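You operate a simulated robot arm through the tools that you are given. There is no shell and no other tool.

Carry out the task below with a simulated robot arm. There is one attempt and no reset: what you move stays moved.

TASK
Put the muddy clay pot to soak in the soaking tray.
Fine: move the watering can to the bench top, plug the drain, fill to the line, shut the tap, leave the pot in till the mud is off. Set down upright: watering can.

It is judged by the outcome, as a careful person would: the job done as asked, and still so three seconds after it is handed in. It fails if anything else is knocked over, pushed out of place, dropped, spilled or broken.

THE ROBOT
A 6-joint arm with a fingered hand, fixed in place. Base frame: the origin is on the floor under the middle of its stand, x ahead of it, y to its left, z up. Lengths are in cm, angles in rad, forces in N, time in s.
With the tool pointing down near the work surface it reaches from about 32 to 82 cm from the base axis. Its first joint turns from -2.897 to 2.897 rad. Payload 4 kg.
Tool frame: the origin (TCP) lies between the finger pads and is the grasp point; the fingertips stand 2.6 cm ahead of it; z points along the fingers, y is the line along which they close. The gripper opens to 13.2 cm; its body begins 7.3 cm behind the TCP. The gripper is a hand of 5 fingers: y runs from the thumb to the fingers, the wrist lies at [0, 0, -23.9] in the tool frame, and closing takes about 1.5 s.
Orientation is that of the tool frame in the base frame, as [roll, pitch, yaw] about the fixed x, y, z axes, in that order (R = Rz(yaw) Ry(pitch) Rx(roll)). With the fingers straight down and closing along the base's y, the tool's x points along the base's -x, its y along +y and its z along -z.

THE INTERFACE
- The arm moves only by the tool nudge_tool. Its argument "targets" is a list of rows, each a list of 6 numbers: the shift along the tool's x, y, z in units of 300 mm (1.0 is 300 mm), then the turn, a rotation vector about the tool's x, y, z in units of 120 degrees (1.0 is 120 degrees). In form: [[tx, ty, tz, rx, ry, rz], ...]. A call has 1 to 20 rows; each row is the pose to reach, as a shift and turn from the pose commanded when the call began, along the tool's axes at that moment. "gripper" is the opening, from 0 (shut) to 1 (fully open), set as the call begins (left out, the last holds). A call with a number of a shift or a turn outside -1 to 1 is refused whole. Each row takes 0.2 s and may step no farther than 5 cm and 0.15 rad from the row before; otherwise, or with a gripper value out of range, the whole call is refused. Where a pose cannot be reached the arm comes as near as it can. A force on the tool above 40 N (or 10 N above the force at the start of the call, whichever is more), or a blocked arm, ends the call early, and 0.2 s more pass. The fingers move at their own pace (about 4.5 cm/s each) and stop on an object; they squeeze with about 24 N. The grip force told is the motor's: it shows also when the fingers shut on nothing. Time passes only in rows, and 0.2 s behind the last, so rows that repeat a pose let the fingers close. It gives the time, the measured TCP pose, the force on the tool (base axes), the opening and the grip force at its end, in the units of the frame above (readings bear some noise), with the torque about the TCP (base axes, N m) and any sound that the robot's microphone picked up.
- Cameras (640 x 400 px; columns grow to the right, rows downward): "scene" is fixed at [22.13, 65.01, 160.57]; the picture's right is [-0.68, -0.73, 0.00], its down [-0.64, 0.59, -0.49] and it looks along [0.36, -0.33, -0.87] (base axes); focal length 214 px, centre (320, 200). "wrist" rides on the gripper at [8.4, 0.2, -9.7] in the tool frame; the picture's right is [-0.02, 1.00, 0.00], its down [-0.75, -0.02, -0.66] and it looks along [-0.66, -0.01, 0.75] (tool axes); focal length 270 px, centre (320, 200). There is no depth. A picture from a camera that has moved, and an enlarged one, comes with that camera's place and axes in the base frame and with its lens.
- grab_frame(camera): a new picture of that camera. It takes no simulated time.
- finger_targets(finger1, finger2, finger3, finger4, thumb_bend): sets how far each is bent, from 0 (flat) to 100 (curled in); at 30 the hand is open as for a grip, at 70 the pads meet at the TCP. One left out holds its place. A second passes; each finger stops where it meets its share of the squeeze, and holds until it gets a number again. A gripper value or a shape takes the hand back. It gives what a move gives, with no picture; readings hold the bend of each and the force on the fingers (four entries, about 0 where the hand has none), thumb and palm.
- hand_shape(shape): the hand has 5 fingers and takes this shape, open, in about a second: jaw (thumb against the fingers, like two jaws); tri (thumb and two fingers); tip (a fingertip pinch); poke (one finger out to press); point (the index stretched); flat (the hand flat); cup (the hand cupped); fist (a fist). The gripper value then closes the fingers along that shape, each until it touches; the sizes above hold for jaw. It gives what a move gives, with no picture.
- zoom(camera, box): a new picture of the part [left, top, right, bottom] of that camera's present view, enlarged. It takes no simulated time.
- sign_off(): hands the job in; it is judged then, once.

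Places have to be worked out from the pictures, the camera data and where the tool is seen. Open the gripper and draw the arm clear of the work before you hand the job in, unless the task says otherwise.

The tools are called after "Emit:" as a command line: name --pt "numbers of a row" for each row, then --argument value for the rest, lists and objects as JSON in quotes. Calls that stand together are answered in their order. nudge_tool: Moves the arm, as the interface text tells. Its arguments: {"type":"object","properties":{"targets":{"type":"array","items":{"type":"array","items":{"type":"number"}}},"gripper":{"type":"number"}},"required":["targets"]} The other tools are called the same way: hand_shape (shape) gives the hand a shape; finger_targets (finger1, finger2, finger3, finger4, thumb_bend) moves the fingers one by one; grab_frame (camera) takes a picture; zoom (camera, box) takes an enlarged picture of a part of a camera's view; sign_off () hands the job in.

At the start:

```text
t: 0.0
ee_pos: [37.7, 3.01, 134.86]
orientation: [3.138, 0.001, 3.141]
force: [0.1, -0.5, 0.2]
ft_torque: [0.02, -0.02, 0.02]
finger_gap: 13.15
grip_force: 0.1
shape: jaw
bend: [30.0, 30.0, 30.0, 30.0, 30.0]
finger forces: [0.1, 0.1, 0.0, 0.1, 0.1, 0.0]
```

scene: 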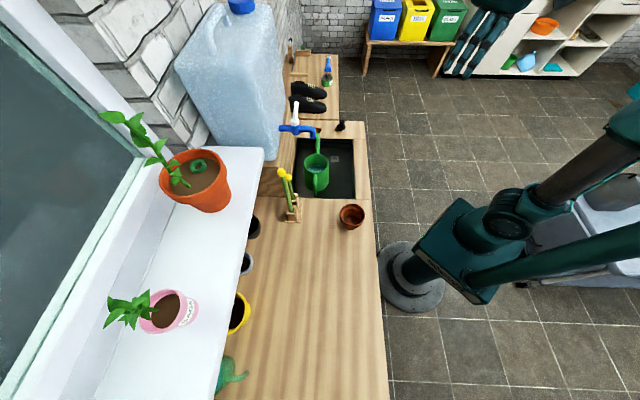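
wrist: 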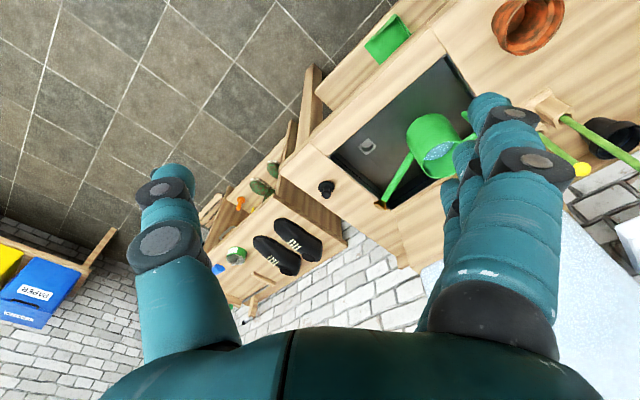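

I start by looking closer at the sink area from both cameras before moving anything.

Emit:
zoom --camera "scene" --box '[240, 80, 400, 240]'

Emit:
zoom --camera "wrist" --box '[300, 0, 640, 220]'

Emit:
zoom --camera "scene" --box '[270, 100, 370, 162]'

```text
2.50 times, centred on (320, 160) of scene
camera zoom: at [22.13, 65.01, 160.57], right [-0.68, -0.73, 0.0], down [-0.64, 0.59, -0.49], along [0.36, -0.33, -0.87], focal length 536 px, centre (320, 300)
```

zoom: 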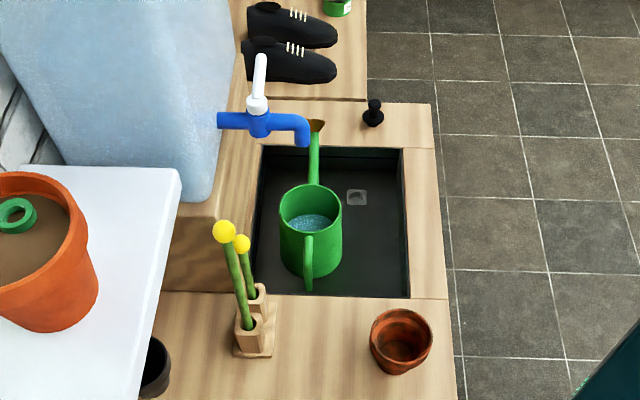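

```text
1.82 times, centred on (470, 110) of wrist
camera zoom: at [29.31, 3.07, 144.44], right [0.02, 1.0, 0.0], down [0.75, -0.02, 0.66], along [0.66, -0.01, -0.75], focal length 491 px, centre (47, 364)
```

zoom: 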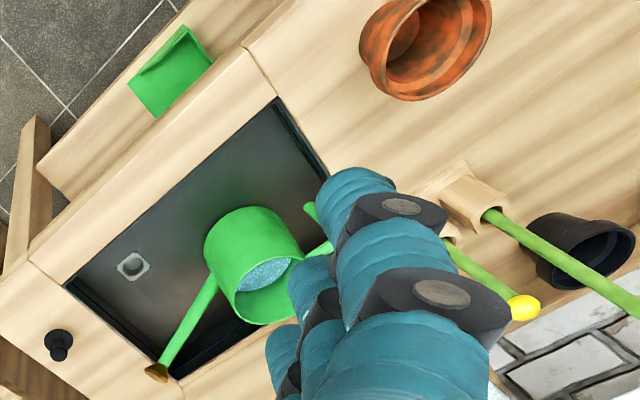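

```text
6.40 times, centred on (320, 131) of scene
camera zoom: at [22.13, 65.01, 160.57], right [-0.68, -0.73, 0.0], down [-0.64, 0.59, -0.49], along [0.36, -0.33, -0.87], focal length 1373 px, centre (320, 642)
```

zoom: 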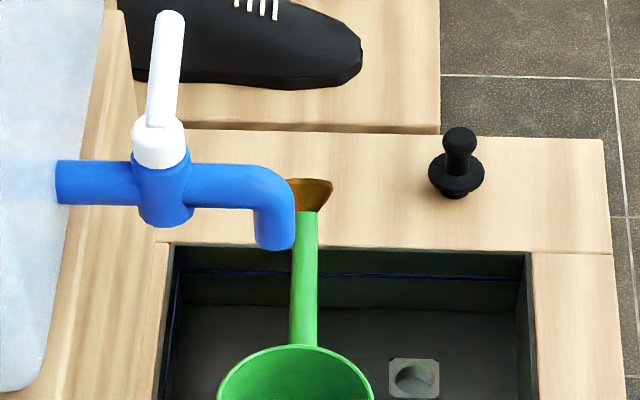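

The bench appears turned about 45° to the base, with its top near z≈88. The tray opening is around (62, 24), the can stands in it, the plug is near (74, 4), and the tap is on the wall side. I'll turn the hand square to the bench and move above the tray for a closer look.

Emit:
nudge_tool --pt "-0.05 0.054 0.055 0 0 -0.0625" --pt "-0.1 0.108 0.111 0 0 -0.125" --pt "-0.15 0.162 0.167 0 0 -0.1875" --pt "-0.2 0.215 0.222 0 0 -0.25" --pt "-0.25 0.269 0.278 0 0 -0.3125" --pt "-0.3 0.323 0.333 0 0 -0.375"

Emit:
grab_frame --camera "wrist"

Emit:
grab_frame --camera "scene"

```text
t: 1.4
ee_pos: [46.68, 12.41, 124.81]
orientation: [-3.141, 0.002, -2.355]
force: [0.4, 0.0, 0.5]
ft_torque: [0.0, 0.03, -0.02]
finger_gap: 13.18
grip_force: 0.2
shape: jaw
bend: [30.0, 30.0, 30.0, 30.0, 30.0]
finger forces: [0.0, 0.1, 0.1, 0.0, 0.1, 0.0]
```

```text
taken
camera wrist: at [40.62, 6.59, 134.41], right [-0.69, 0.72, 0.0], down [0.54, 0.52, 0.66], along [0.48, 0.46, -0.75], focal length 270 px, centre (320, 200)
```

wrist: 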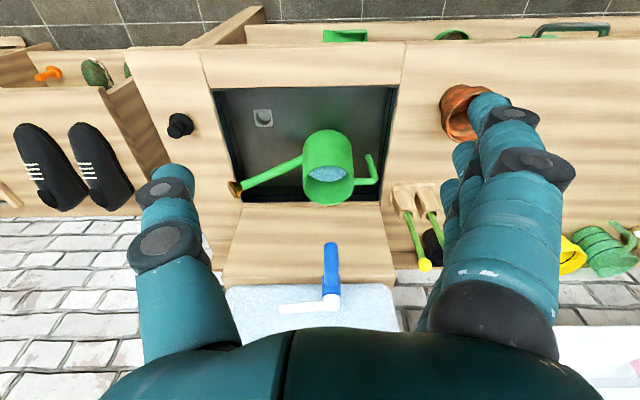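

```text
taken
```

scene: 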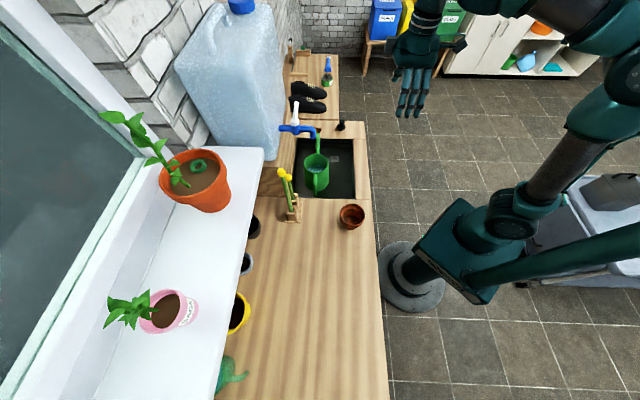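

The bench is square in the wrist view now. I'll enlarge the tray and tap regions for detail.

Emit:
zoom --camera "wrist" --box '[200, 70, 420, 207]'

Emit:
zoom --camera "wrist" --box '[220, 190, 420, 315]'

Emit:
zoom --camera "scene" --box '[270, 90, 380, 159]'

Emit:
zoom --camera "scene" --box '[270, 140, 390, 240]'

```text
2.91 times, centred on (310, 138) of wrist
camera zoom: at [40.62, 6.59, 134.41], right [-0.69, 0.72, 0.0], down [0.54, 0.52, 0.66], along [0.48, 0.46, -0.75], focal length 786 px, centre (349, 379)
```

zoom: 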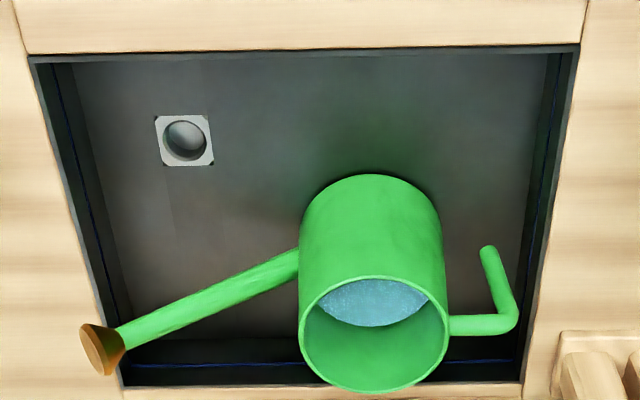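

```text
3.20 times, centred on (320, 252) of wrist
camera zoom: at [40.62, 6.59, 134.41], right [-0.69, 0.72, 0.0], down [0.54, 0.52, 0.66], along [0.48, 0.46, -0.75], focal length 865 px, centre (320, 32)
```

zoom: 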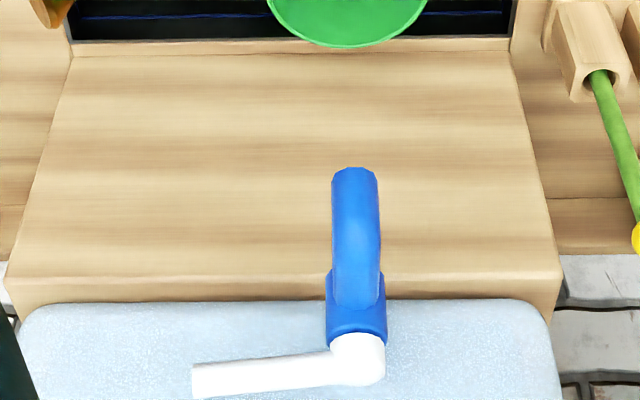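

```text
5.80 times, centred on (325, 124) of scene
camera zoom: at [22.13, 65.01, 160.57], right [-0.68, -0.73, 0.0], down [-0.64, 0.59, -0.49], along [0.36, -0.33, -0.87], focal length 1243 px, centre (291, 638)
```

zoom: 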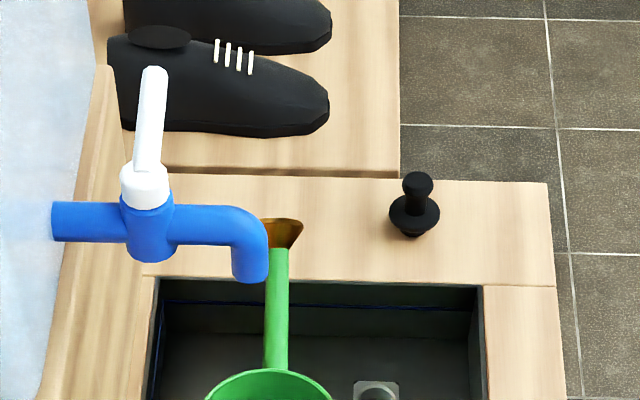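

```text
4.00 times, centred on (330, 190) of scene
camera zoom: at [22.13, 65.01, 160.57], right [-0.68, -0.73, 0.0], down [-0.64, 0.59, -0.49], along [0.36, -0.33, -0.87], focal length 858 px, centre (280, 240)
```

zoom: 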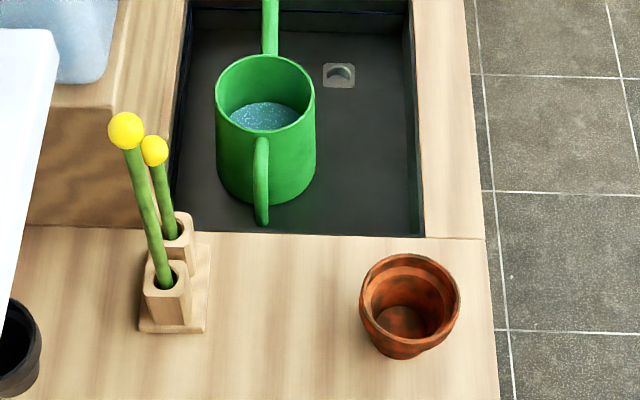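

Triangulating in bench axes (p towards the wall, q along the bench), I get the can rim at about p=65, q=22.8, z=94 with the tap outlet right above it at z≈108. The lever is horizontal at z≈115. Before choosing a grasp I want to see the hand itself.

Emit:
zoom --camera "scene" --box '[370, 0, 500, 130]'

```text
3.08 times, centred on (435, 65) of scene
camera zoom: at [22.13, 65.01, 160.57], right [-0.68, -0.73, 0.0], down [-0.64, 0.59, -0.49], along [0.36, -0.33, -0.87], focal length 660 px, centre (-34, 615)
```

zoom: 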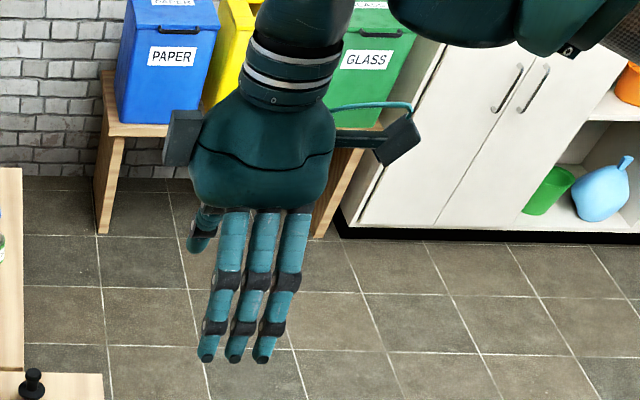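

The hand's palm is wide, so with the tap above the can a plain top grasp there isn't safe. I'll turn the hand a further 90° so it closes along the wall direction. That also lets me see its thickness from the scene camera.

Emit:
nudge_tool --pt "0 0 0 0 0 -0.0682" --pt "0 0 0 0 0 -0.1364" --pt "0 0 0 0 0 -0.2045" --pt "0 0 0 0 0 -0.2727" --pt "0 0 0 0 0 -0.3409" --pt "0 0 0 0 0 -0.4091" --pt "0 0 0 0 0 -0.4773" --pt "0 0 0 0 0 -0.5455" --pt "0 0 0 0 0 -0.6136" --pt "0 0 0 0 0 -0.6818" --pt "0 0 0 0 0 -0.75"

Emit:
zoom --camera "scene" --box '[340, 0, 470, 130]'

Emit:
grab_frame --camera "wrist"

```text
t: 3.8
ee_pos: [46.37, 12.59, 123.07]
orientation: [-3.138, -0.01, -0.783]
force: [0.3, 0.6, -0.1]
ft_torque: [0.0, 0.05, 0.0]
finger_gap: 13.16
grip_force: 0.1
shape: jaw
bend: [30.0, 30.0, 30.0, 30.0, 30.0]
finger forces: [0.0, 0.0, 0.0, 0.0, 0.0, 0.0]
out of reach, approached as far as the arm can: row 9, 10, 11
```

```text
3.08 times, centred on (405, 65) of scene
camera zoom: at [22.13, 65.01, 160.57], right [-0.68, -0.73, 0.0], down [-0.64, 0.59, -0.49], along [0.36, -0.33, -0.87], focal length 660 px, centre (58, 615)
```

zoom: 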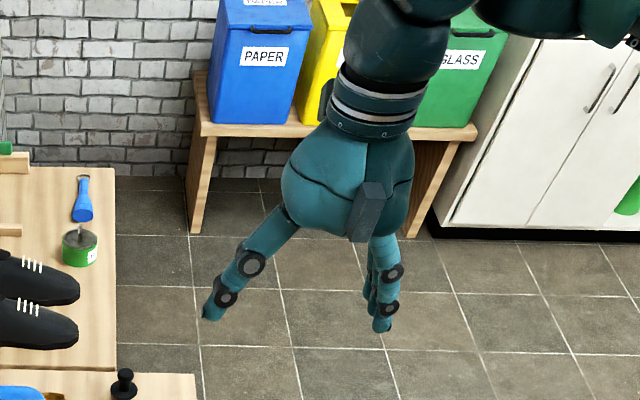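

```text
taken
camera wrist: at [52.18, 6.38, 132.79], right [-0.72, -0.69, 0.0], down [-0.53, 0.55, 0.65], along [-0.45, 0.47, -0.76], focal length 270 px, centre (320, 200)
```

wrist: 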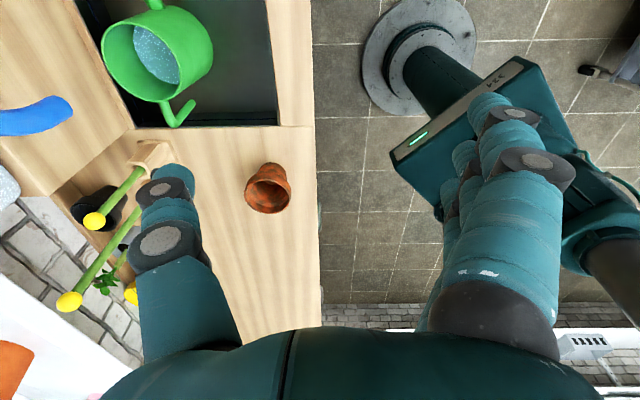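

The palm is about ±4.8 cm thick in the closing direction, and this yaw is near the arm's limits. I'll turn back and go the other way (camera on the pot side, looking along the bench), which suits the wrist better and shows can and tap in profile.

Emit:
nudge_tool --pt "0 0 0 0 0 0.0682" --pt "0 0 0 0 0 0.1364" --pt "0 0 0 0 0 0.2045" --pt "0 0 0 0 0 0.2727" --pt "0 0 0 0 0 0.3409" --pt "0 0 0 0 0 0.4091" --pt "0 0 0 0 0 0.4773" --pt "0 0 0 0 0 0.5455" --pt "0 0 0 0 0 0.6136" --pt "0 0 0 0 0 0.6818" --pt "0 0 0 0 0 0.75"

Emit:
nudge_tool --pt "0 0 0 0 0 0.0682" --pt "0 0 0 0 0 0.1364" --pt "0 0 0 0 0 0.2045" --pt "0 0 0 0 0 0.2727" --pt "0 0 0 0 0 0.3409" --pt "0 0 0 0 0 0.4091" --pt "0 0 0 0 0 0.4773" --pt "0 0 0 0 0 0.5455" --pt "0 0 0 0 0 0.6136" --pt "0 0 0 0 0 0.6818" --pt "0 0 0 0 0 0.75"

Emit:
grab_frame --camera "wrist"

```text
t: 6.2
ee_pos: [46.31, 12.42, 123.18]
orientation: [-3.141, 0.002, -2.359]
force: [-0.3, -0.4, -0.7]
ft_torque: [-0.02, 0.0, 0.0]
finger_gap: 13.21
grip_force: 0.0
shape: jaw
bend: [30.0, 30.0, 30.0, 30.0, 30.0]
finger forces: [0.1, 0.0, 0.0, 0.1, 0.0, 0.1]
```

```text
t: 8.6
ee_pos: [46.27, 12.64, 123.15]
orientation: [3.14, -0.001, 2.353]
force: [0.4, -1.0, 0.4]
ft_torque: [0.02, -0.01, 0.03]
finger_gap: 13.17
grip_force: 0.0
shape: jaw
bend: [30.0, 30.0, 30.0, 30.0, 30.0]
finger forces: [0.0, 0.0, 0.0, 0.0, 0.0, 0.0]
```

```text
taken
camera wrist: at [40.51, 18.69, 132.8], right [0.72, 0.69, 0.0], down [0.52, -0.54, 0.66], along [0.46, -0.48, -0.75], focal length 270 px, centre (320, 200)
```

wrist: 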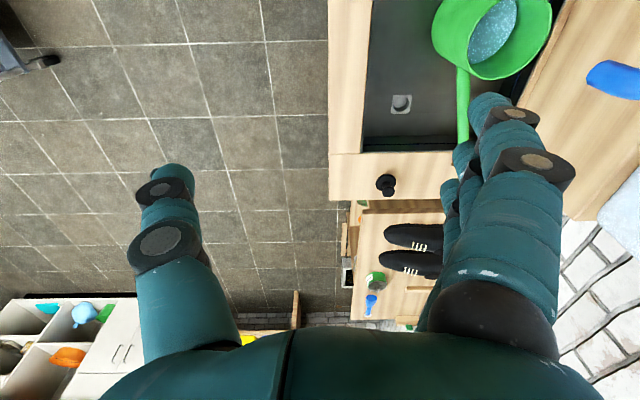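

Good: the tool's x now points along −q and y towards the wall. I'll move to the pot side of the tray (p≈54, q≈5, z≈113), clear of the tall sticks, to view the can and tap along the bench.

Emit:
nudge_tool --pt "0.078 0.051 0.042 0 0 0" --pt "0.157 0.1025 0.0845 0 0 0" --pt "0.235 0.154 0.127 0 0 0" --pt "0.3135 0.205 0.169 0 0 0" --pt "0.392 0.256 0.211 0 0 0" --pt "0.47 0.3075 0.2535 0 0 0" --pt "0.549 0.359 0.296 0 0 0" --pt "0.627 0.41 0.338 0 0 0"

Emit:
grab_frame --camera "wrist"

Emit:
zoom --camera "wrist" --box '[280, 0, 640, 225]'

Emit:
grab_frame --camera "scene"

```text
t: 10.4
ee_pos: [41.67, 34.65, 112.89]
orientation: [3.14, 0.0, 2.357]
force: [-0.1, -0.6, 0.4]
ft_torque: [-0.03, -0.03, -0.02]
finger_gap: 13.2
grip_force: 0.2
shape: jaw
bend: [30.0, 30.0, 30.0, 30.0, 30.0]
finger forces: [0.0, 0.0, 0.0, 0.0, 0.1, 0.1]
```

```text
taken
camera wrist: at [35.83, 40.78, 122.52], right [0.72, 0.69, 0.0], down [0.52, -0.54, 0.66], along [0.46, -0.47, -0.75], focal length 270 px, centre (320, 200)
```

wrist: 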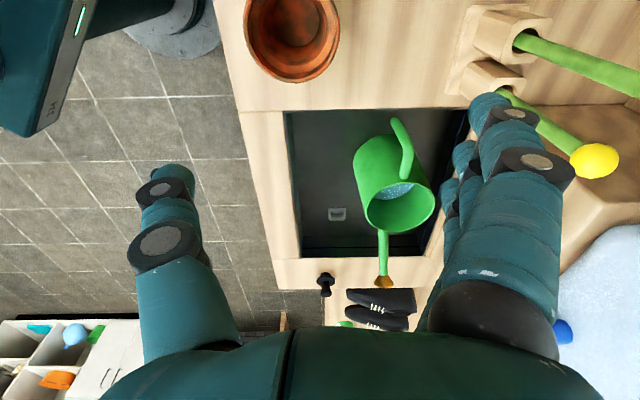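

```text
1.78 times, centred on (460, 112) of wrist
camera zoom: at [35.83, 40.78, 122.52], right [0.72, 0.69, 0.0], down [0.52, -0.54, 0.66], along [0.46, -0.47, -0.75], focal length 480 px, centre (71, 356)
```

zoom: 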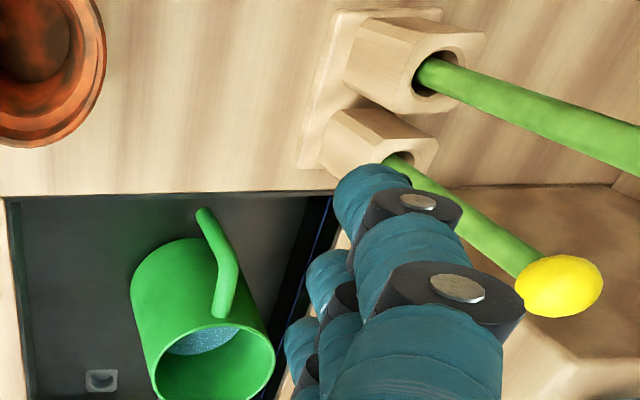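

```text
taken
```

scene: 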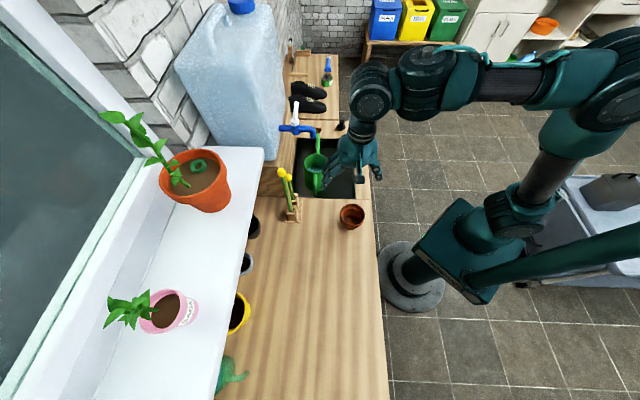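

The can shows clearly: rim centre about p=65.3, q=22.5, with a hook handle on the near-bench side. I'll rise and shift so the tap is visible between the fingers and I can measure its clearance over the can.

Emit:
nudge_tool --pt "0 0 -0.1 0 0 0" --pt "0 0 -0.2 0 0 0" --pt "0.06 0.07 -0.3 0 0 0" --pt "0.12 0.14 -0.32 0 0 0" --pt "0.18 0.2 -0.32 0 0 0" --pt "0.233 0.267 -0.32 0 0 0"

Emit:
grab_frame --camera "wrist"

Emit:
zoom --camera "wrist" --box '[240, 60, 480, 310]'

```text
t: 11.8
ee_pos: [42.32, 45.09, 122.76]
orientation: [3.141, 0.001, 2.356]
force: [-0.2, 0.3, 0.5]
ft_torque: [0.01, -0.03, 0.03]
finger_gap: 13.2
grip_force: 0.1
shape: jaw
bend: [30.0, 30.0, 30.0, 30.0, 30.0]
finger forces: [0.1, 0.0, 0.1, 0.0, 0.0, 0.0]
```

```text
taken
camera wrist: at [36.56, 51.05, 132.35], right [0.72, 0.69, 0.0], down [0.52, -0.54, 0.66], along [0.46, -0.47, -0.75], focal length 270 px, centre (320, 200)
```

wrist: 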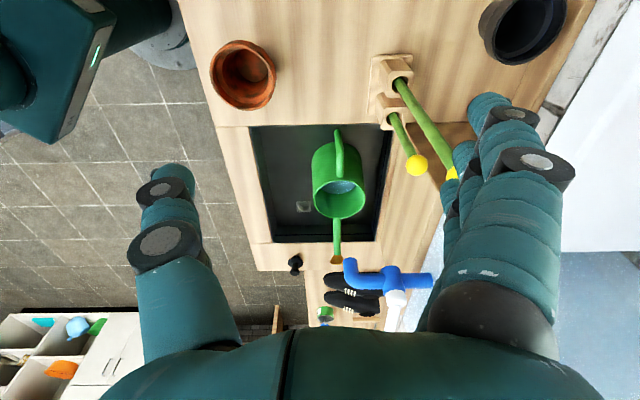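

```text
1.60 times, centred on (360, 185) of wrist
camera zoom: at [36.56, 51.05, 132.35], right [0.72, 0.69, 0.0], down [0.52, -0.54, 0.66], along [0.46, -0.47, -0.75], focal length 432 px, centre (256, 224)
```

zoom: 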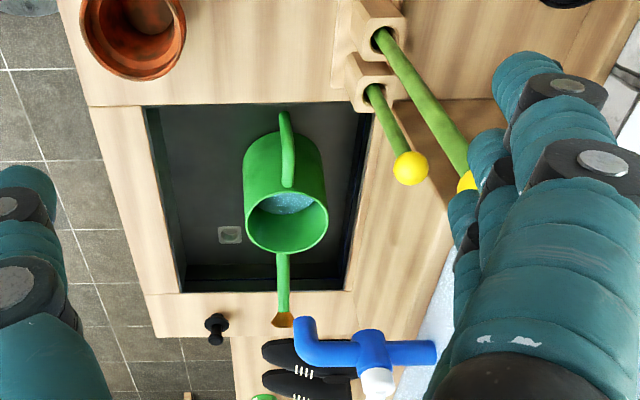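

From this view the tap outlet bottom is at about p=66, z=108.5, the can axis at p=65.1, q=22.8, and there is about 4.9 cm behind the can. With the hand leaned 20° back towards the robot, it can straddle the can without touching the tap. I'll move to a pre-grasp pose in front of the tray.

Emit:
nudge_tool --pt "-0.06 -0.06 0.03 -0.0167 0 0" --pt "-0.15 -0.12 0.08 -0.0333 0 0" --pt "-0.24 -0.18 0.14 -0.05 0 0" --pt "-0.33 -0.23 0.2 -0.0667 0 0" --pt "-0.42 -0.28 0.26 -0.0833 0 0" --pt "-0.51 -0.32 0.33 -0.1 0 0" --pt "-0.6 -0.36 0.4 -0.1167 0 0" --pt "-0.68 -0.38 0.47 -0.1333 0 0" --pt "-0.76 -0.393 0.54 -0.15 0 0" --pt "-0.823 -0.393 0.593 -0.1667 0 0"

Emit:
grab_frame --camera "wrist"

Emit:
grab_frame --camera "scene"

```text
t: 14.0
ee_pos: [51.66, 19.86, 104.69]
orientation: [2.791, -0.001, 2.355]
force: [-0.1, -0.5, -0.9]
ft_torque: [0.0, 0.05, 0.0]
finger_gap: 13.21
grip_force: 0.1
shape: jaw
bend: [30.0, 30.0, 30.0, 30.0, 30.0]
finger forces: [0.0, 0.1, 0.1, 0.1, 0.0, 0.0]
```

```text
taken
camera wrist: at [43.55, 23.45, 113.8], right [0.68, 0.65, 0.34], down [0.36, -0.7, 0.61], along [0.64, -0.29, -0.71], focal length 270 px, centre (320, 200)
```

wrist: 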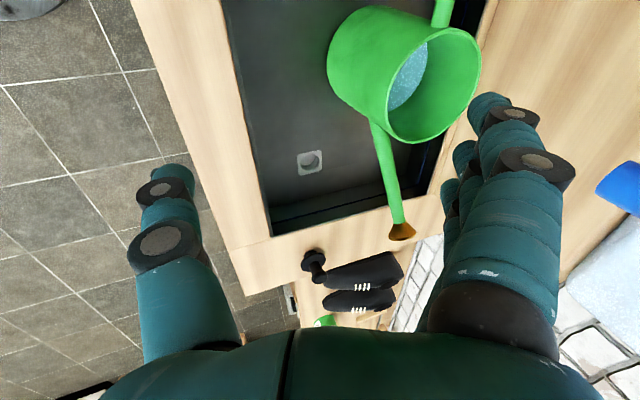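

```text
taken
```

scene: 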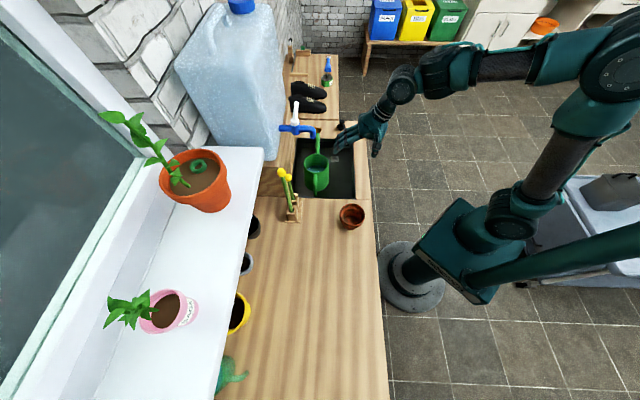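

The pre-grasp pose is reached, and a fresh check puts the can rim at p≈65.0, q≈22.5, agreeing with before. Next I thread the open hand over the can under the tap, stopping above the rim to check.

Emit:
nudge_tool --pt "-0.002 0.033 0.067 0 0 0" --pt "-0.004 0.066 0.134 0 0 0" --pt "-0.006 0.098 0.2 0 0 0" --pt "-0.007 0.131 0.267 0 0 0" --pt "-0.007 0.17 0.312 0 0 0" --pt "-0.007 0.208 0.357 0 0 0" --pt "-0.007 0.247 0.402 0 0 0" --pt "-0.007 0.285 0.448 0 0 0"

Emit:
grab_frame --camera "wrist"

Emit:
zoom --camera "scene" --box '[250, 80, 410, 220]'

```text
t: 15.8
ee_pos: [60.68, 28.32, 95.44]
orientation: [2.791, 0.0, 2.356]
force: [-0.3, 1.0, -0.5]
ft_torque: [0.03, -0.01, 0.01]
finger_gap: 13.19
grip_force: 0.0
shape: jaw
bend: [30.0, 30.0, 30.0, 30.0, 30.0]
finger forces: [0.0, 0.0, 0.0, 0.0, 0.0, 0.0]
```

```text
taken
camera wrist: at [52.49, 32.05, 104.57], right [0.68, 0.65, 0.34], down [0.36, -0.7, 0.61], along [0.64, -0.29, -0.71], focal length 270 px, centre (320, 200)
```

wrist: 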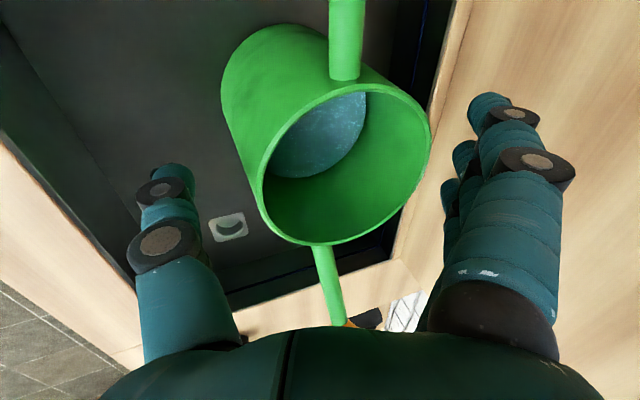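

```text
2.86 times, centred on (330, 150) of scene
camera zoom: at [22.13, 65.01, 160.57], right [-0.68, -0.73, 0.0], down [-0.64, 0.59, -0.49], along [0.36, -0.33, -0.87], focal length 613 px, centre (291, 343)
```

zoom: 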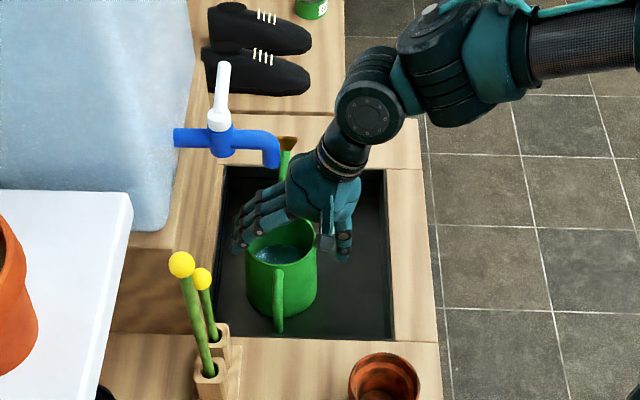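

The can sits between the far fingers and the thumb with clear margins, and the tap is behind the palm. I'll lower the last 5.5 cm in three steps to body-grasp height.

Emit:
nudge_tool --pt "0.004 0.0015 0.052 0 0 0" --pt "0.006 -0.009 0.119 0 0 0" --pt "0.006 -0.016 0.187 0 0 0"

Emit:
grab_frame --camera "wrist"

Emit:
zoom --camera "scene" --box '[270, 100, 390, 205]'

```text
t: 16.6
ee_pos: [61.71, 29.64, 90.32]
orientation: [2.785, 0.001, 2.356]
force: [3.3, -1.1, 20.8]
ft_torque: [0.84, -0.53, -0.13]
finger_gap: 13.17
grip_force: 0.1
shape: jaw
bend: [30.0, 26.0, 29.0, 30.0, 30.0]
finger forces: [0.1, 11.5, 5.1, 0.1, 0.0, 0.0]
```

```text
taken
camera wrist: at [53.49, 33.24, 99.36], right [0.68, 0.65, 0.35], down [0.36, -0.7, 0.61], along [0.64, -0.29, -0.71], focal length 270 px, centre (320, 200)
```

wrist: 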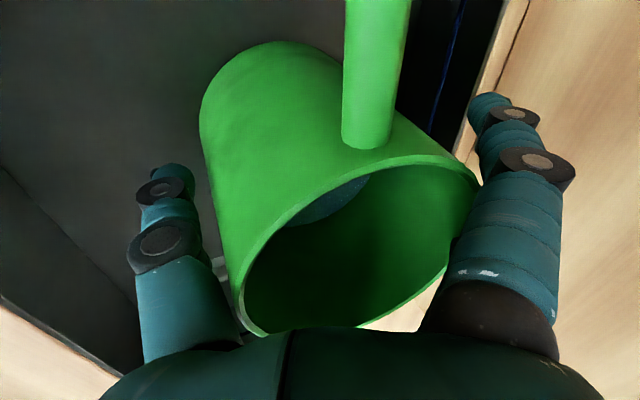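

```text
3.81 times, centred on (330, 152) of scene
camera zoom: at [22.13, 65.01, 160.57], right [-0.68, -0.73, 0.0], down [-0.64, 0.59, -0.49], along [0.36, -0.33, -0.87], focal length 817 px, centre (282, 381)
```

zoom: 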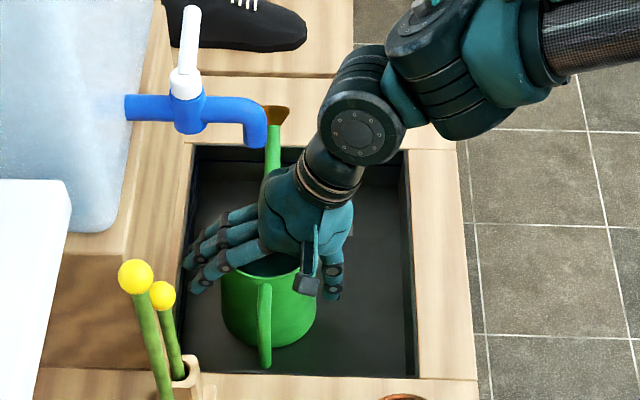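

The readings show the middle fingers resting on the can's far rim (about 17 N down), so I'm slightly too deep. I'll back off 1.2 cm along the tool axis to unload it and look again.

Emit:
nudge_tool --pt "0 0 -0.02 0 0 0" --pt "0 0 -0.04 0 0 0" --pt "0 0 -0.04 0 0 0"

Emit:
grab_frame --camera "wrist"

```text
t: 17.4
ee_pos: [61.24, 29.15, 90.84]
orientation: [2.792, 0.0, 2.356]
force: [0.2, 1.9, 1.0]
ft_torque: [-0.01, -0.01, 0.06]
finger_gap: 13.18
grip_force: 0.1
shape: jaw
bend: [30.0, 28.0, 30.0, 30.0, 30.0]
finger forces: [0.0, 2.4, 0.1, 0.0, 0.0, 0.0]
```

```text
taken
camera wrist: at [53.09, 32.82, 100.01], right [0.68, 0.65, 0.34], down [0.36, -0.7, 0.61], along [0.64, -0.29, -0.71], focal length 270 px, centre (320, 200)
```

wrist: 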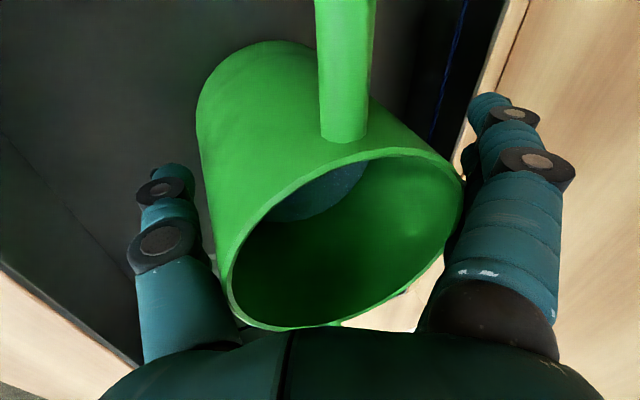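

The can has slid about half a centimetre towards me with very little force and is upright. I'll close the hand until it lightly holds the can on both sides, so it can be drawn out from under the tap without tipping.

Emit:
nudge_tool --pt "0 0 0 0 0 0" --pt "0 0 0 0 0 0" --pt "0 0 0 0 0 0" --gripper 0.8

Emit:
grab_frame --camera "wrist"

Emit:
zoom --camera "scene" --box '[270, 100, 390, 205]'

```text
t: 18.2
ee_pos: [61.25, 29.14, 91.06]
orientation: [2.791, 0.0, 2.356]
force: [0.3, 1.5, 1.3]
ft_torque: [-0.05, 0.0, 0.02]
finger_gap: 10.25
grip_force: 0.1
shape: jaw
bend: [73.0, 29.0, 67.0, 72.0, 47.0]
finger forces: [0.0, 1.7, 0.6, 0.5, 1.1, 0.0]
```

```text
taken
camera wrist: at [53.12, 32.83, 100.06], right [0.68, 0.65, 0.34], down [0.36, -0.7, 0.61], along [0.64, -0.29, -0.71], focal length 270 px, centre (320, 200)
```

wrist: 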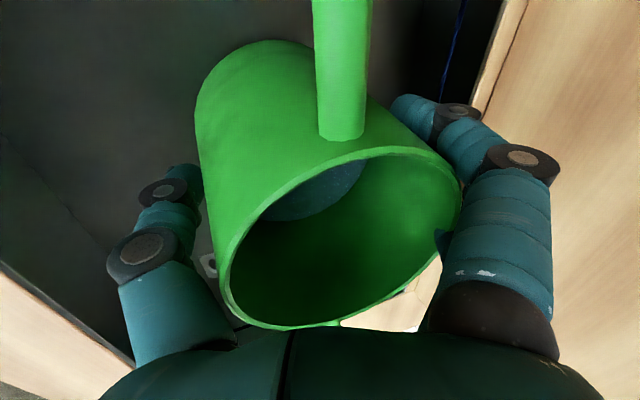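

```text
3.81 times, centred on (330, 152) of scene
camera zoom: at [22.13, 65.01, 160.57], right [-0.68, -0.73, 0.0], down [-0.64, 0.59, -0.49], along [0.36, -0.33, -0.87], focal length 817 px, centre (282, 381)
```

zoom: 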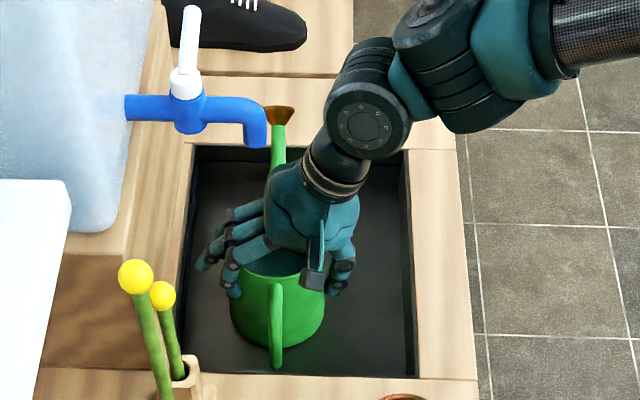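

All fingers and the thumb now touch the can lightly, so it's caged. I'll draw it slowly 2 cm towards the robot and check that it slides upright.

Emit:
nudge_tool --pt "0 -0.0125 -0.0046 0 0 0" --pt "0 -0.025 -0.0091 0 0 0" --pt "0 -0.0376 -0.0137 0 0 0" --pt "0 -0.05 -0.0182 0 0 0" --pt "0 -0.0627 -0.0228 0 0 0"

Emit:
grab_frame --camera "wrist"

Emit:
zoom --camera "scene" --box '[270, 100, 390, 205]'

```text
t: 19.4
ee_pos: [59.99, 27.68, 91.13]
orientation: [2.79, 0.002, 2.356]
force: [3.1, 4.0, 10.1]
ft_torque: [-0.11, 0.32, -0.04]
finger_gap: 9.7
grip_force: 24.6
shape: jaw
bend: [73.0, 40.0, 71.0, 73.0, 50.0]
finger forces: [6.1, 10.5, 9.1, 6.3, 20.7, 0.0]
```

```text
taken
camera wrist: at [51.78, 31.44, 100.12], right [0.68, 0.65, 0.34], down [0.36, -0.7, 0.61], along [0.64, -0.29, -0.71], focal length 270 px, centre (320, 200)
```

wrist: 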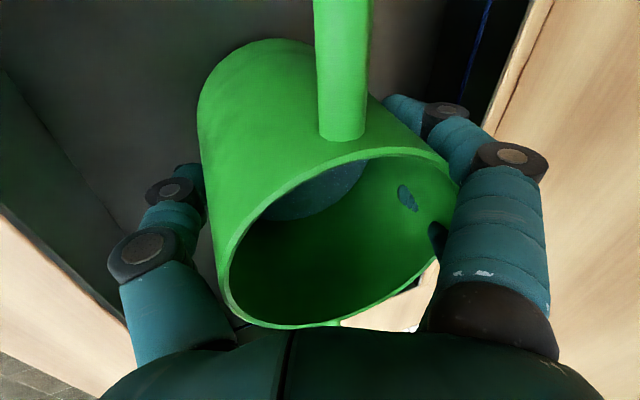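

```text
3.81 times, centred on (330, 152) of scene
camera zoom: at [22.13, 65.01, 160.57], right [-0.68, -0.73, 0.0], down [-0.64, 0.59, -0.49], along [0.36, -0.33, -0.87], focal length 817 px, centre (282, 381)
```

zoom: 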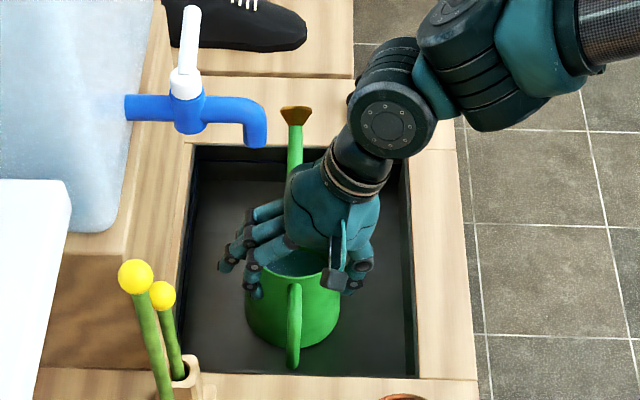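

The can slid with the hand and stays upright; the grip is 24 N with an even load. I'll continue drawing it another 5 cm towards the robot.

Emit:
nudge_tool --pt "0 -0.0157 -0.0057 0 0 0" --pt "0 -0.0314 -0.0114 0 0 0" --pt "0 -0.0471 -0.0171 0 0 0" --pt "0 -0.0628 -0.0228 0 0 0" --pt "0 -0.0785 -0.0285 0 0 0" --pt "0 -0.0942 -0.0342 0 0 0" --pt "0 -0.11 -0.04 0 0 0" --pt "0 -0.1256 -0.0456 0 0 0" --pt "0 -0.1413 -0.0513 0 0 0" --pt "0 -0.157 -0.057 0 0 0"

Emit:
grab_frame --camera "wrist"

Emit:
zoom --camera "scene" --box '[270, 100, 390, 205]'

```text
t: 21.6
ee_pos: [56.29, 24.2, 90.98]
orientation: [2.792, -0.001, 2.357]
force: [7.1, 5.6, 22.3]
ft_torque: [-0.3, 0.52, 0.0]
finger_gap: 9.7
grip_force: 23.8
shape: jaw
bend: [73.0, 40.0, 71.0, 73.0, 50.0]
finger forces: [7.2, 11.8, 10.7, 7.2, 22.0, 0.0]
```

```text
taken
camera wrist: at [48.1, 27.85, 100.02], right [0.68, 0.65, 0.34], down [0.36, -0.7, 0.61], along [0.64, -0.29, -0.71], focal length 270 px, centre (320, 200)
```

wrist: 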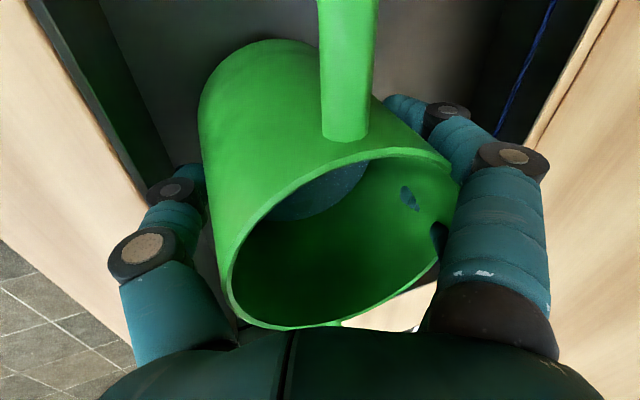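

```text
3.81 times, centred on (330, 152) of scene
camera zoom: at [22.13, 65.01, 160.57], right [-0.68, -0.73, 0.0], down [-0.64, 0.59, -0.49], along [0.36, -0.33, -0.87], focal length 817 px, centre (282, 381)
```

zoom: 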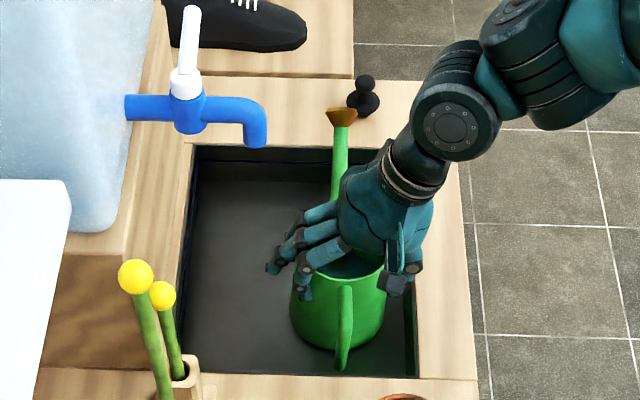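

The can is now around p≈57.5, out from under the tap and still upright. I'll try a small 1.2 cm lift with this hold and check for tilting.

Emit:
nudge_tool --pt "0 0.0034 -0.0094 0 0 0" --pt "0 0.0068 -0.0188 0 0 0" --pt "0 0.0103 -0.0282 0 0 0" --pt "0 0.0137 -0.0376 0 0 0" --pt "0 0.0137 -0.0376 0 0 0"

Emit:
grab_frame --camera "wrist"

Emit:
zoom --camera "scene" --box '[270, 100, 390, 205]'

```text
t: 22.8
ee_pos: [56.43, 24.22, 92.0]
orientation: [2.795, -0.001, 2.357]
force: [-0.3, -0.3, -4.9]
ft_torque: [0.02, 0.08, 0.0]
finger_gap: 9.51
grip_force: 23.8
shape: jaw
bend: [73.0, 42.0, 71.0, 73.0, 50.0]
finger forces: [7.2, 6.8, 4.7, 5.1, 18.7, 0.1]
```

```text
taken
camera wrist: at [48.18, 27.91, 101.12], right [0.68, 0.65, 0.34], down [0.36, -0.7, 0.61], along [0.64, -0.29, -0.71], focal length 270 px, centre (320, 200)
```

wrist: 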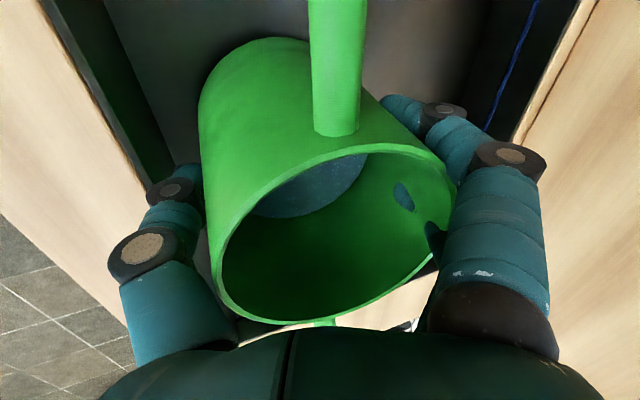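

```text
3.81 times, centred on (330, 152) of scene
camera zoom: at [22.13, 65.01, 160.57], right [-0.68, -0.73, 0.0], down [-0.64, 0.59, -0.49], along [0.36, -0.33, -0.87], focal length 817 px, centre (282, 381)
```

zoom: 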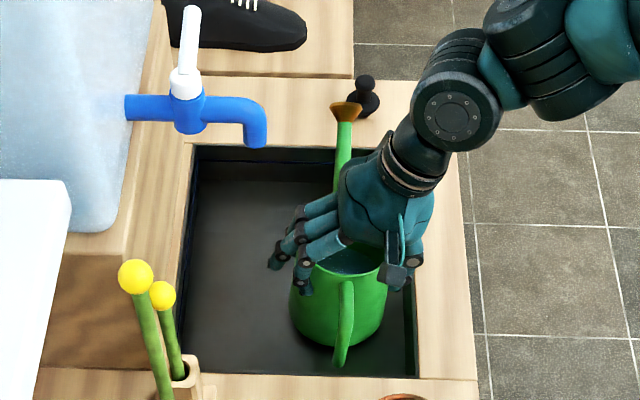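

The tool now carries about 5 N, so the can is off the floor and nearly upright. I'll hold still for a second to see whether it slips in the grip.

Emit:
nudge_tool --pt "0 0 0 0 0 0" --pt "0 0 0 0 0 0" --pt "0 0 0 0 0 0" --pt "0 0 0 0 0 0" --pt "0 0 0 0 0 0"

Emit:
grab_frame --camera "wrist"

Emit:
zoom --camera "scene" --box '[310, 140, 370, 200]'

```text
t: 24.0
ee_pos: [56.52, 24.22, 92.02]
orientation: [2.792, 0.0, 2.357]
force: [-0.1, 1.2, -5.3]
ft_torque: [0.08, 0.09, 0.0]
finger_gap: 9.54
grip_force: 23.8
shape: jaw
bend: [73.0, 42.0, 71.0, 73.0, 50.0]
finger forces: [7.1, 6.9, 4.7, 5.1, 18.7, 0.1]
```

```text
taken
camera wrist: at [48.19, 27.92, 101.14], right [0.68, 0.65, 0.34], down [0.36, -0.7, 0.61], along [0.64, -0.29, -0.71], focal length 270 px, centre (320, 200)
```

wrist: 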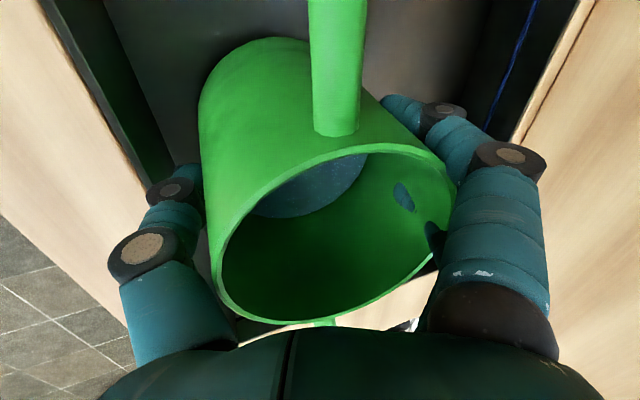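

```text
6.67 times, centred on (340, 170) of scene
camera zoom: at [22.13, 65.01, 160.57], right [-0.68, -0.73, 0.0], down [-0.64, 0.59, -0.49], along [0.36, -0.33, -0.87], focal length 1430 px, centre (187, 400)
```

zoom: 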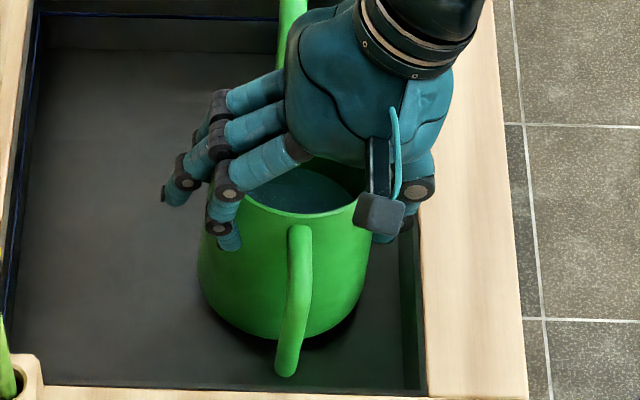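

The grip is steady, with unchanged readings and the can upright. I'll lift it clear of the tray, ease back from the tap, then rise until its bottom is well above the pot and the holder.

Emit:
nudge_tool --pt "0 0.0114 -0.0313 0 0 0" --pt "0 0.0228 -0.0627 0 0 0" --pt "0 0.0342 -0.094 0 0 0" --pt "0 0.0456 -0.1253 0 0 0" --pt "0 0.028 -0.1495 0 0 0" --pt "0 0.01 -0.1737 0 0 0" --pt "0 -0.0078 -0.198 0 0 0" --pt "0 -0.0257 -0.2223 0 0 0" --pt "0 -0.0359 -0.2527 0 0 0" --pt "0 -0.046 -0.283 0 0 0" --pt "0 -0.0347 -0.3144 0 0 0" --pt "0 -0.0233 -0.3457 0 0 0" --pt "0 -0.012 -0.377 0 0 0" --pt "0 -0.0007 -0.4083 0 0 0" --pt "0 0.0108 -0.4397 0 0 0" --pt "0 0.0223 -0.471 0 0 0" --pt "0 0.0337 -0.5024 0 0 0" --pt "0 0.045 -0.5337 0 0 0"

Emit:
grab_frame --camera "wrist"

Emit:
grab_frame --camera "scene"

```text
t: 27.8
ee_pos: [53.28, 21.18, 107.76]
orientation: [2.791, 0.0, 2.357]
force: [-0.4, 0.8, -5.2]
ft_torque: [0.06, 0.08, -0.02]
finger_gap: 9.53
grip_force: 23.8
shape: jaw
bend: [73.0, 42.0, 71.0, 73.0, 50.0]
finger forces: [7.2, 6.7, 4.5, 5.0, 18.1, 0.1]
```

```text
taken
camera wrist: at [45.13, 24.86, 116.78], right [0.68, 0.65, 0.34], down [0.36, -0.7, 0.61], along [0.64, -0.29, -0.71], focal length 270 px, centre (320, 200)
```

wrist: 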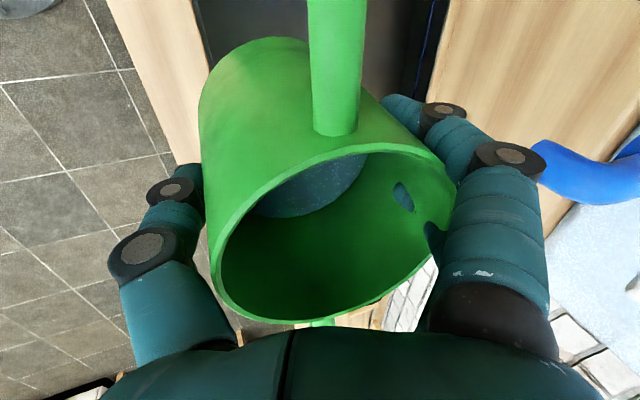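

```text
taken
```

scene: 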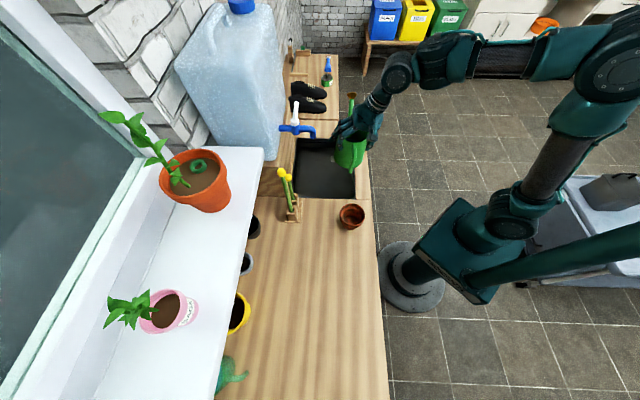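

The can is high and stable (bottom about z=98, pot rim about 95). I'll carry it along the bench towards the open area, staying on the robot side so the hand clears the sticks.

Emit:
nudge_tool --pt "0.06 0.0057 -0.0157 0 0 0" --pt "0.135 0.0114 -0.0313 0 0 0" --pt "0.215 0.0171 -0.047 0 0 0" --pt "0.295 0.0171 -0.047 0 0 0" --pt "0.375 0.0171 -0.047 0 0 0" --pt "0.455 0.0171 -0.047 0 0 0" --pt "0.535 0.0171 -0.047 0 0 0" --pt "0.615 0.0171 -0.047 0 0 0" --pt "0.695 0.0171 -0.047 0 0 0" --pt "0.77 0.0171 -0.047 0 0 0" --pt "0.84 0.0171 -0.047 0 0 0" --pt "0.9 0.0171 -0.047 0 0 0"

Emit:
grab_frame --camera "wrist"

Emit:
grab_frame --camera "scene"

```text
t: 30.4
ee_pos: [34.24, 40.29, 109.28]
orientation: [2.79, 0.0, 2.354]
force: [0.3, 0.5, -4.8]
ft_torque: [0.05, 0.02, 0.0]
finger_gap: 9.51
grip_force: 24.1
shape: jaw
bend: [73.0, 42.0, 71.0, 73.0, 50.0]
finger forces: [7.4, 6.6, 4.3, 5.0, 18.1, 0.0]
```

```text
taken
camera wrist: at [26.02, 44.06, 118.25], right [0.68, 0.65, 0.34], down [0.36, -0.7, 0.61], along [0.64, -0.29, -0.71], focal length 270 px, centre (320, 200)
```

wrist: 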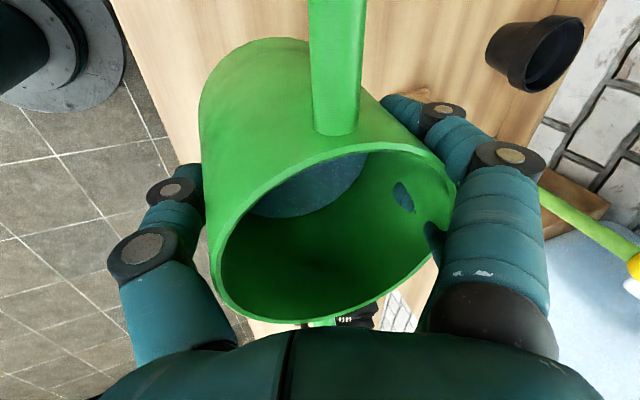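

```text
taken
```

scene: 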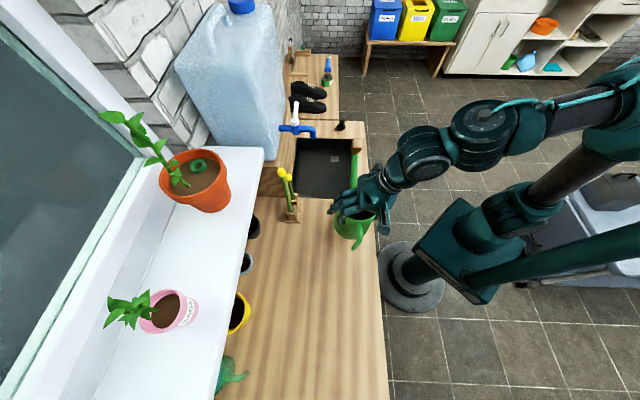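

Still stable. I'll go on to p≈57, q≈−18 over the open bench and lower to about 2 cm above the surface.

Emit:
nudge_tool --pt "0.076 0.0225 0.008 0 0 0" --pt "0.152 0.045 0.016 0 0 0" --pt "0.229 0.0675 0.0245 0 0 0" --pt "0.305 0.09 0.033 0 0 0" --pt "0.381 0.1125 0.041 0 0 0" --pt "0.457 0.135 0.049 0 0 0" --pt "0.457 0.112 0.112 0 0 0" --pt "0.457 0.089 0.175 0 0 0" --pt "0.457 0.066 0.237 0 0 0" --pt "0.457 0.043 0.3 0 0 0" --pt "0.457 0.0207 0.362 0 0 0"

Emit:
grab_frame --camera "wrist"

Emit:
zoom --camera "scene" --box '[280, 170, 420, 310]'

```text
t: 32.8
ee_pos: [27.5, 52.97, 98.96]
orientation: [2.791, 0.0, 2.356]
force: [0.1, -0.4, -5.1]
ft_torque: [0.05, 0.03, 0.0]
finger_gap: 9.49
grip_force: 24.1
shape: jaw
bend: [73.0, 42.0, 71.0, 73.0, 51.0]
finger forces: [7.8, 6.5, 4.3, 5.2, 18.1, 0.0]
```

```text
taken
camera wrist: at [19.34, 56.65, 108.14], right [0.68, 0.65, 0.34], down [0.36, -0.7, 0.61], along [0.64, -0.29, -0.71], focal length 270 px, centre (320, 200)
```

wrist: 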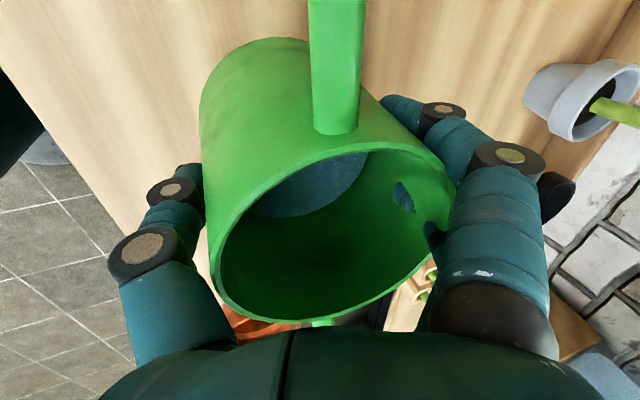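

```text
2.86 times, centred on (350, 240) of scene
camera zoom: at [22.13, 65.01, 160.57], right [-0.68, -0.73, 0.0], down [-0.64, 0.59, -0.49], along [0.36, -0.33, -0.87], focal length 613 px, centre (234, 86)
```

zoom: 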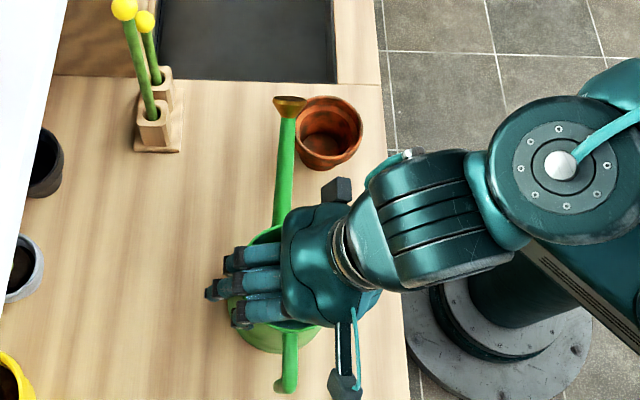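

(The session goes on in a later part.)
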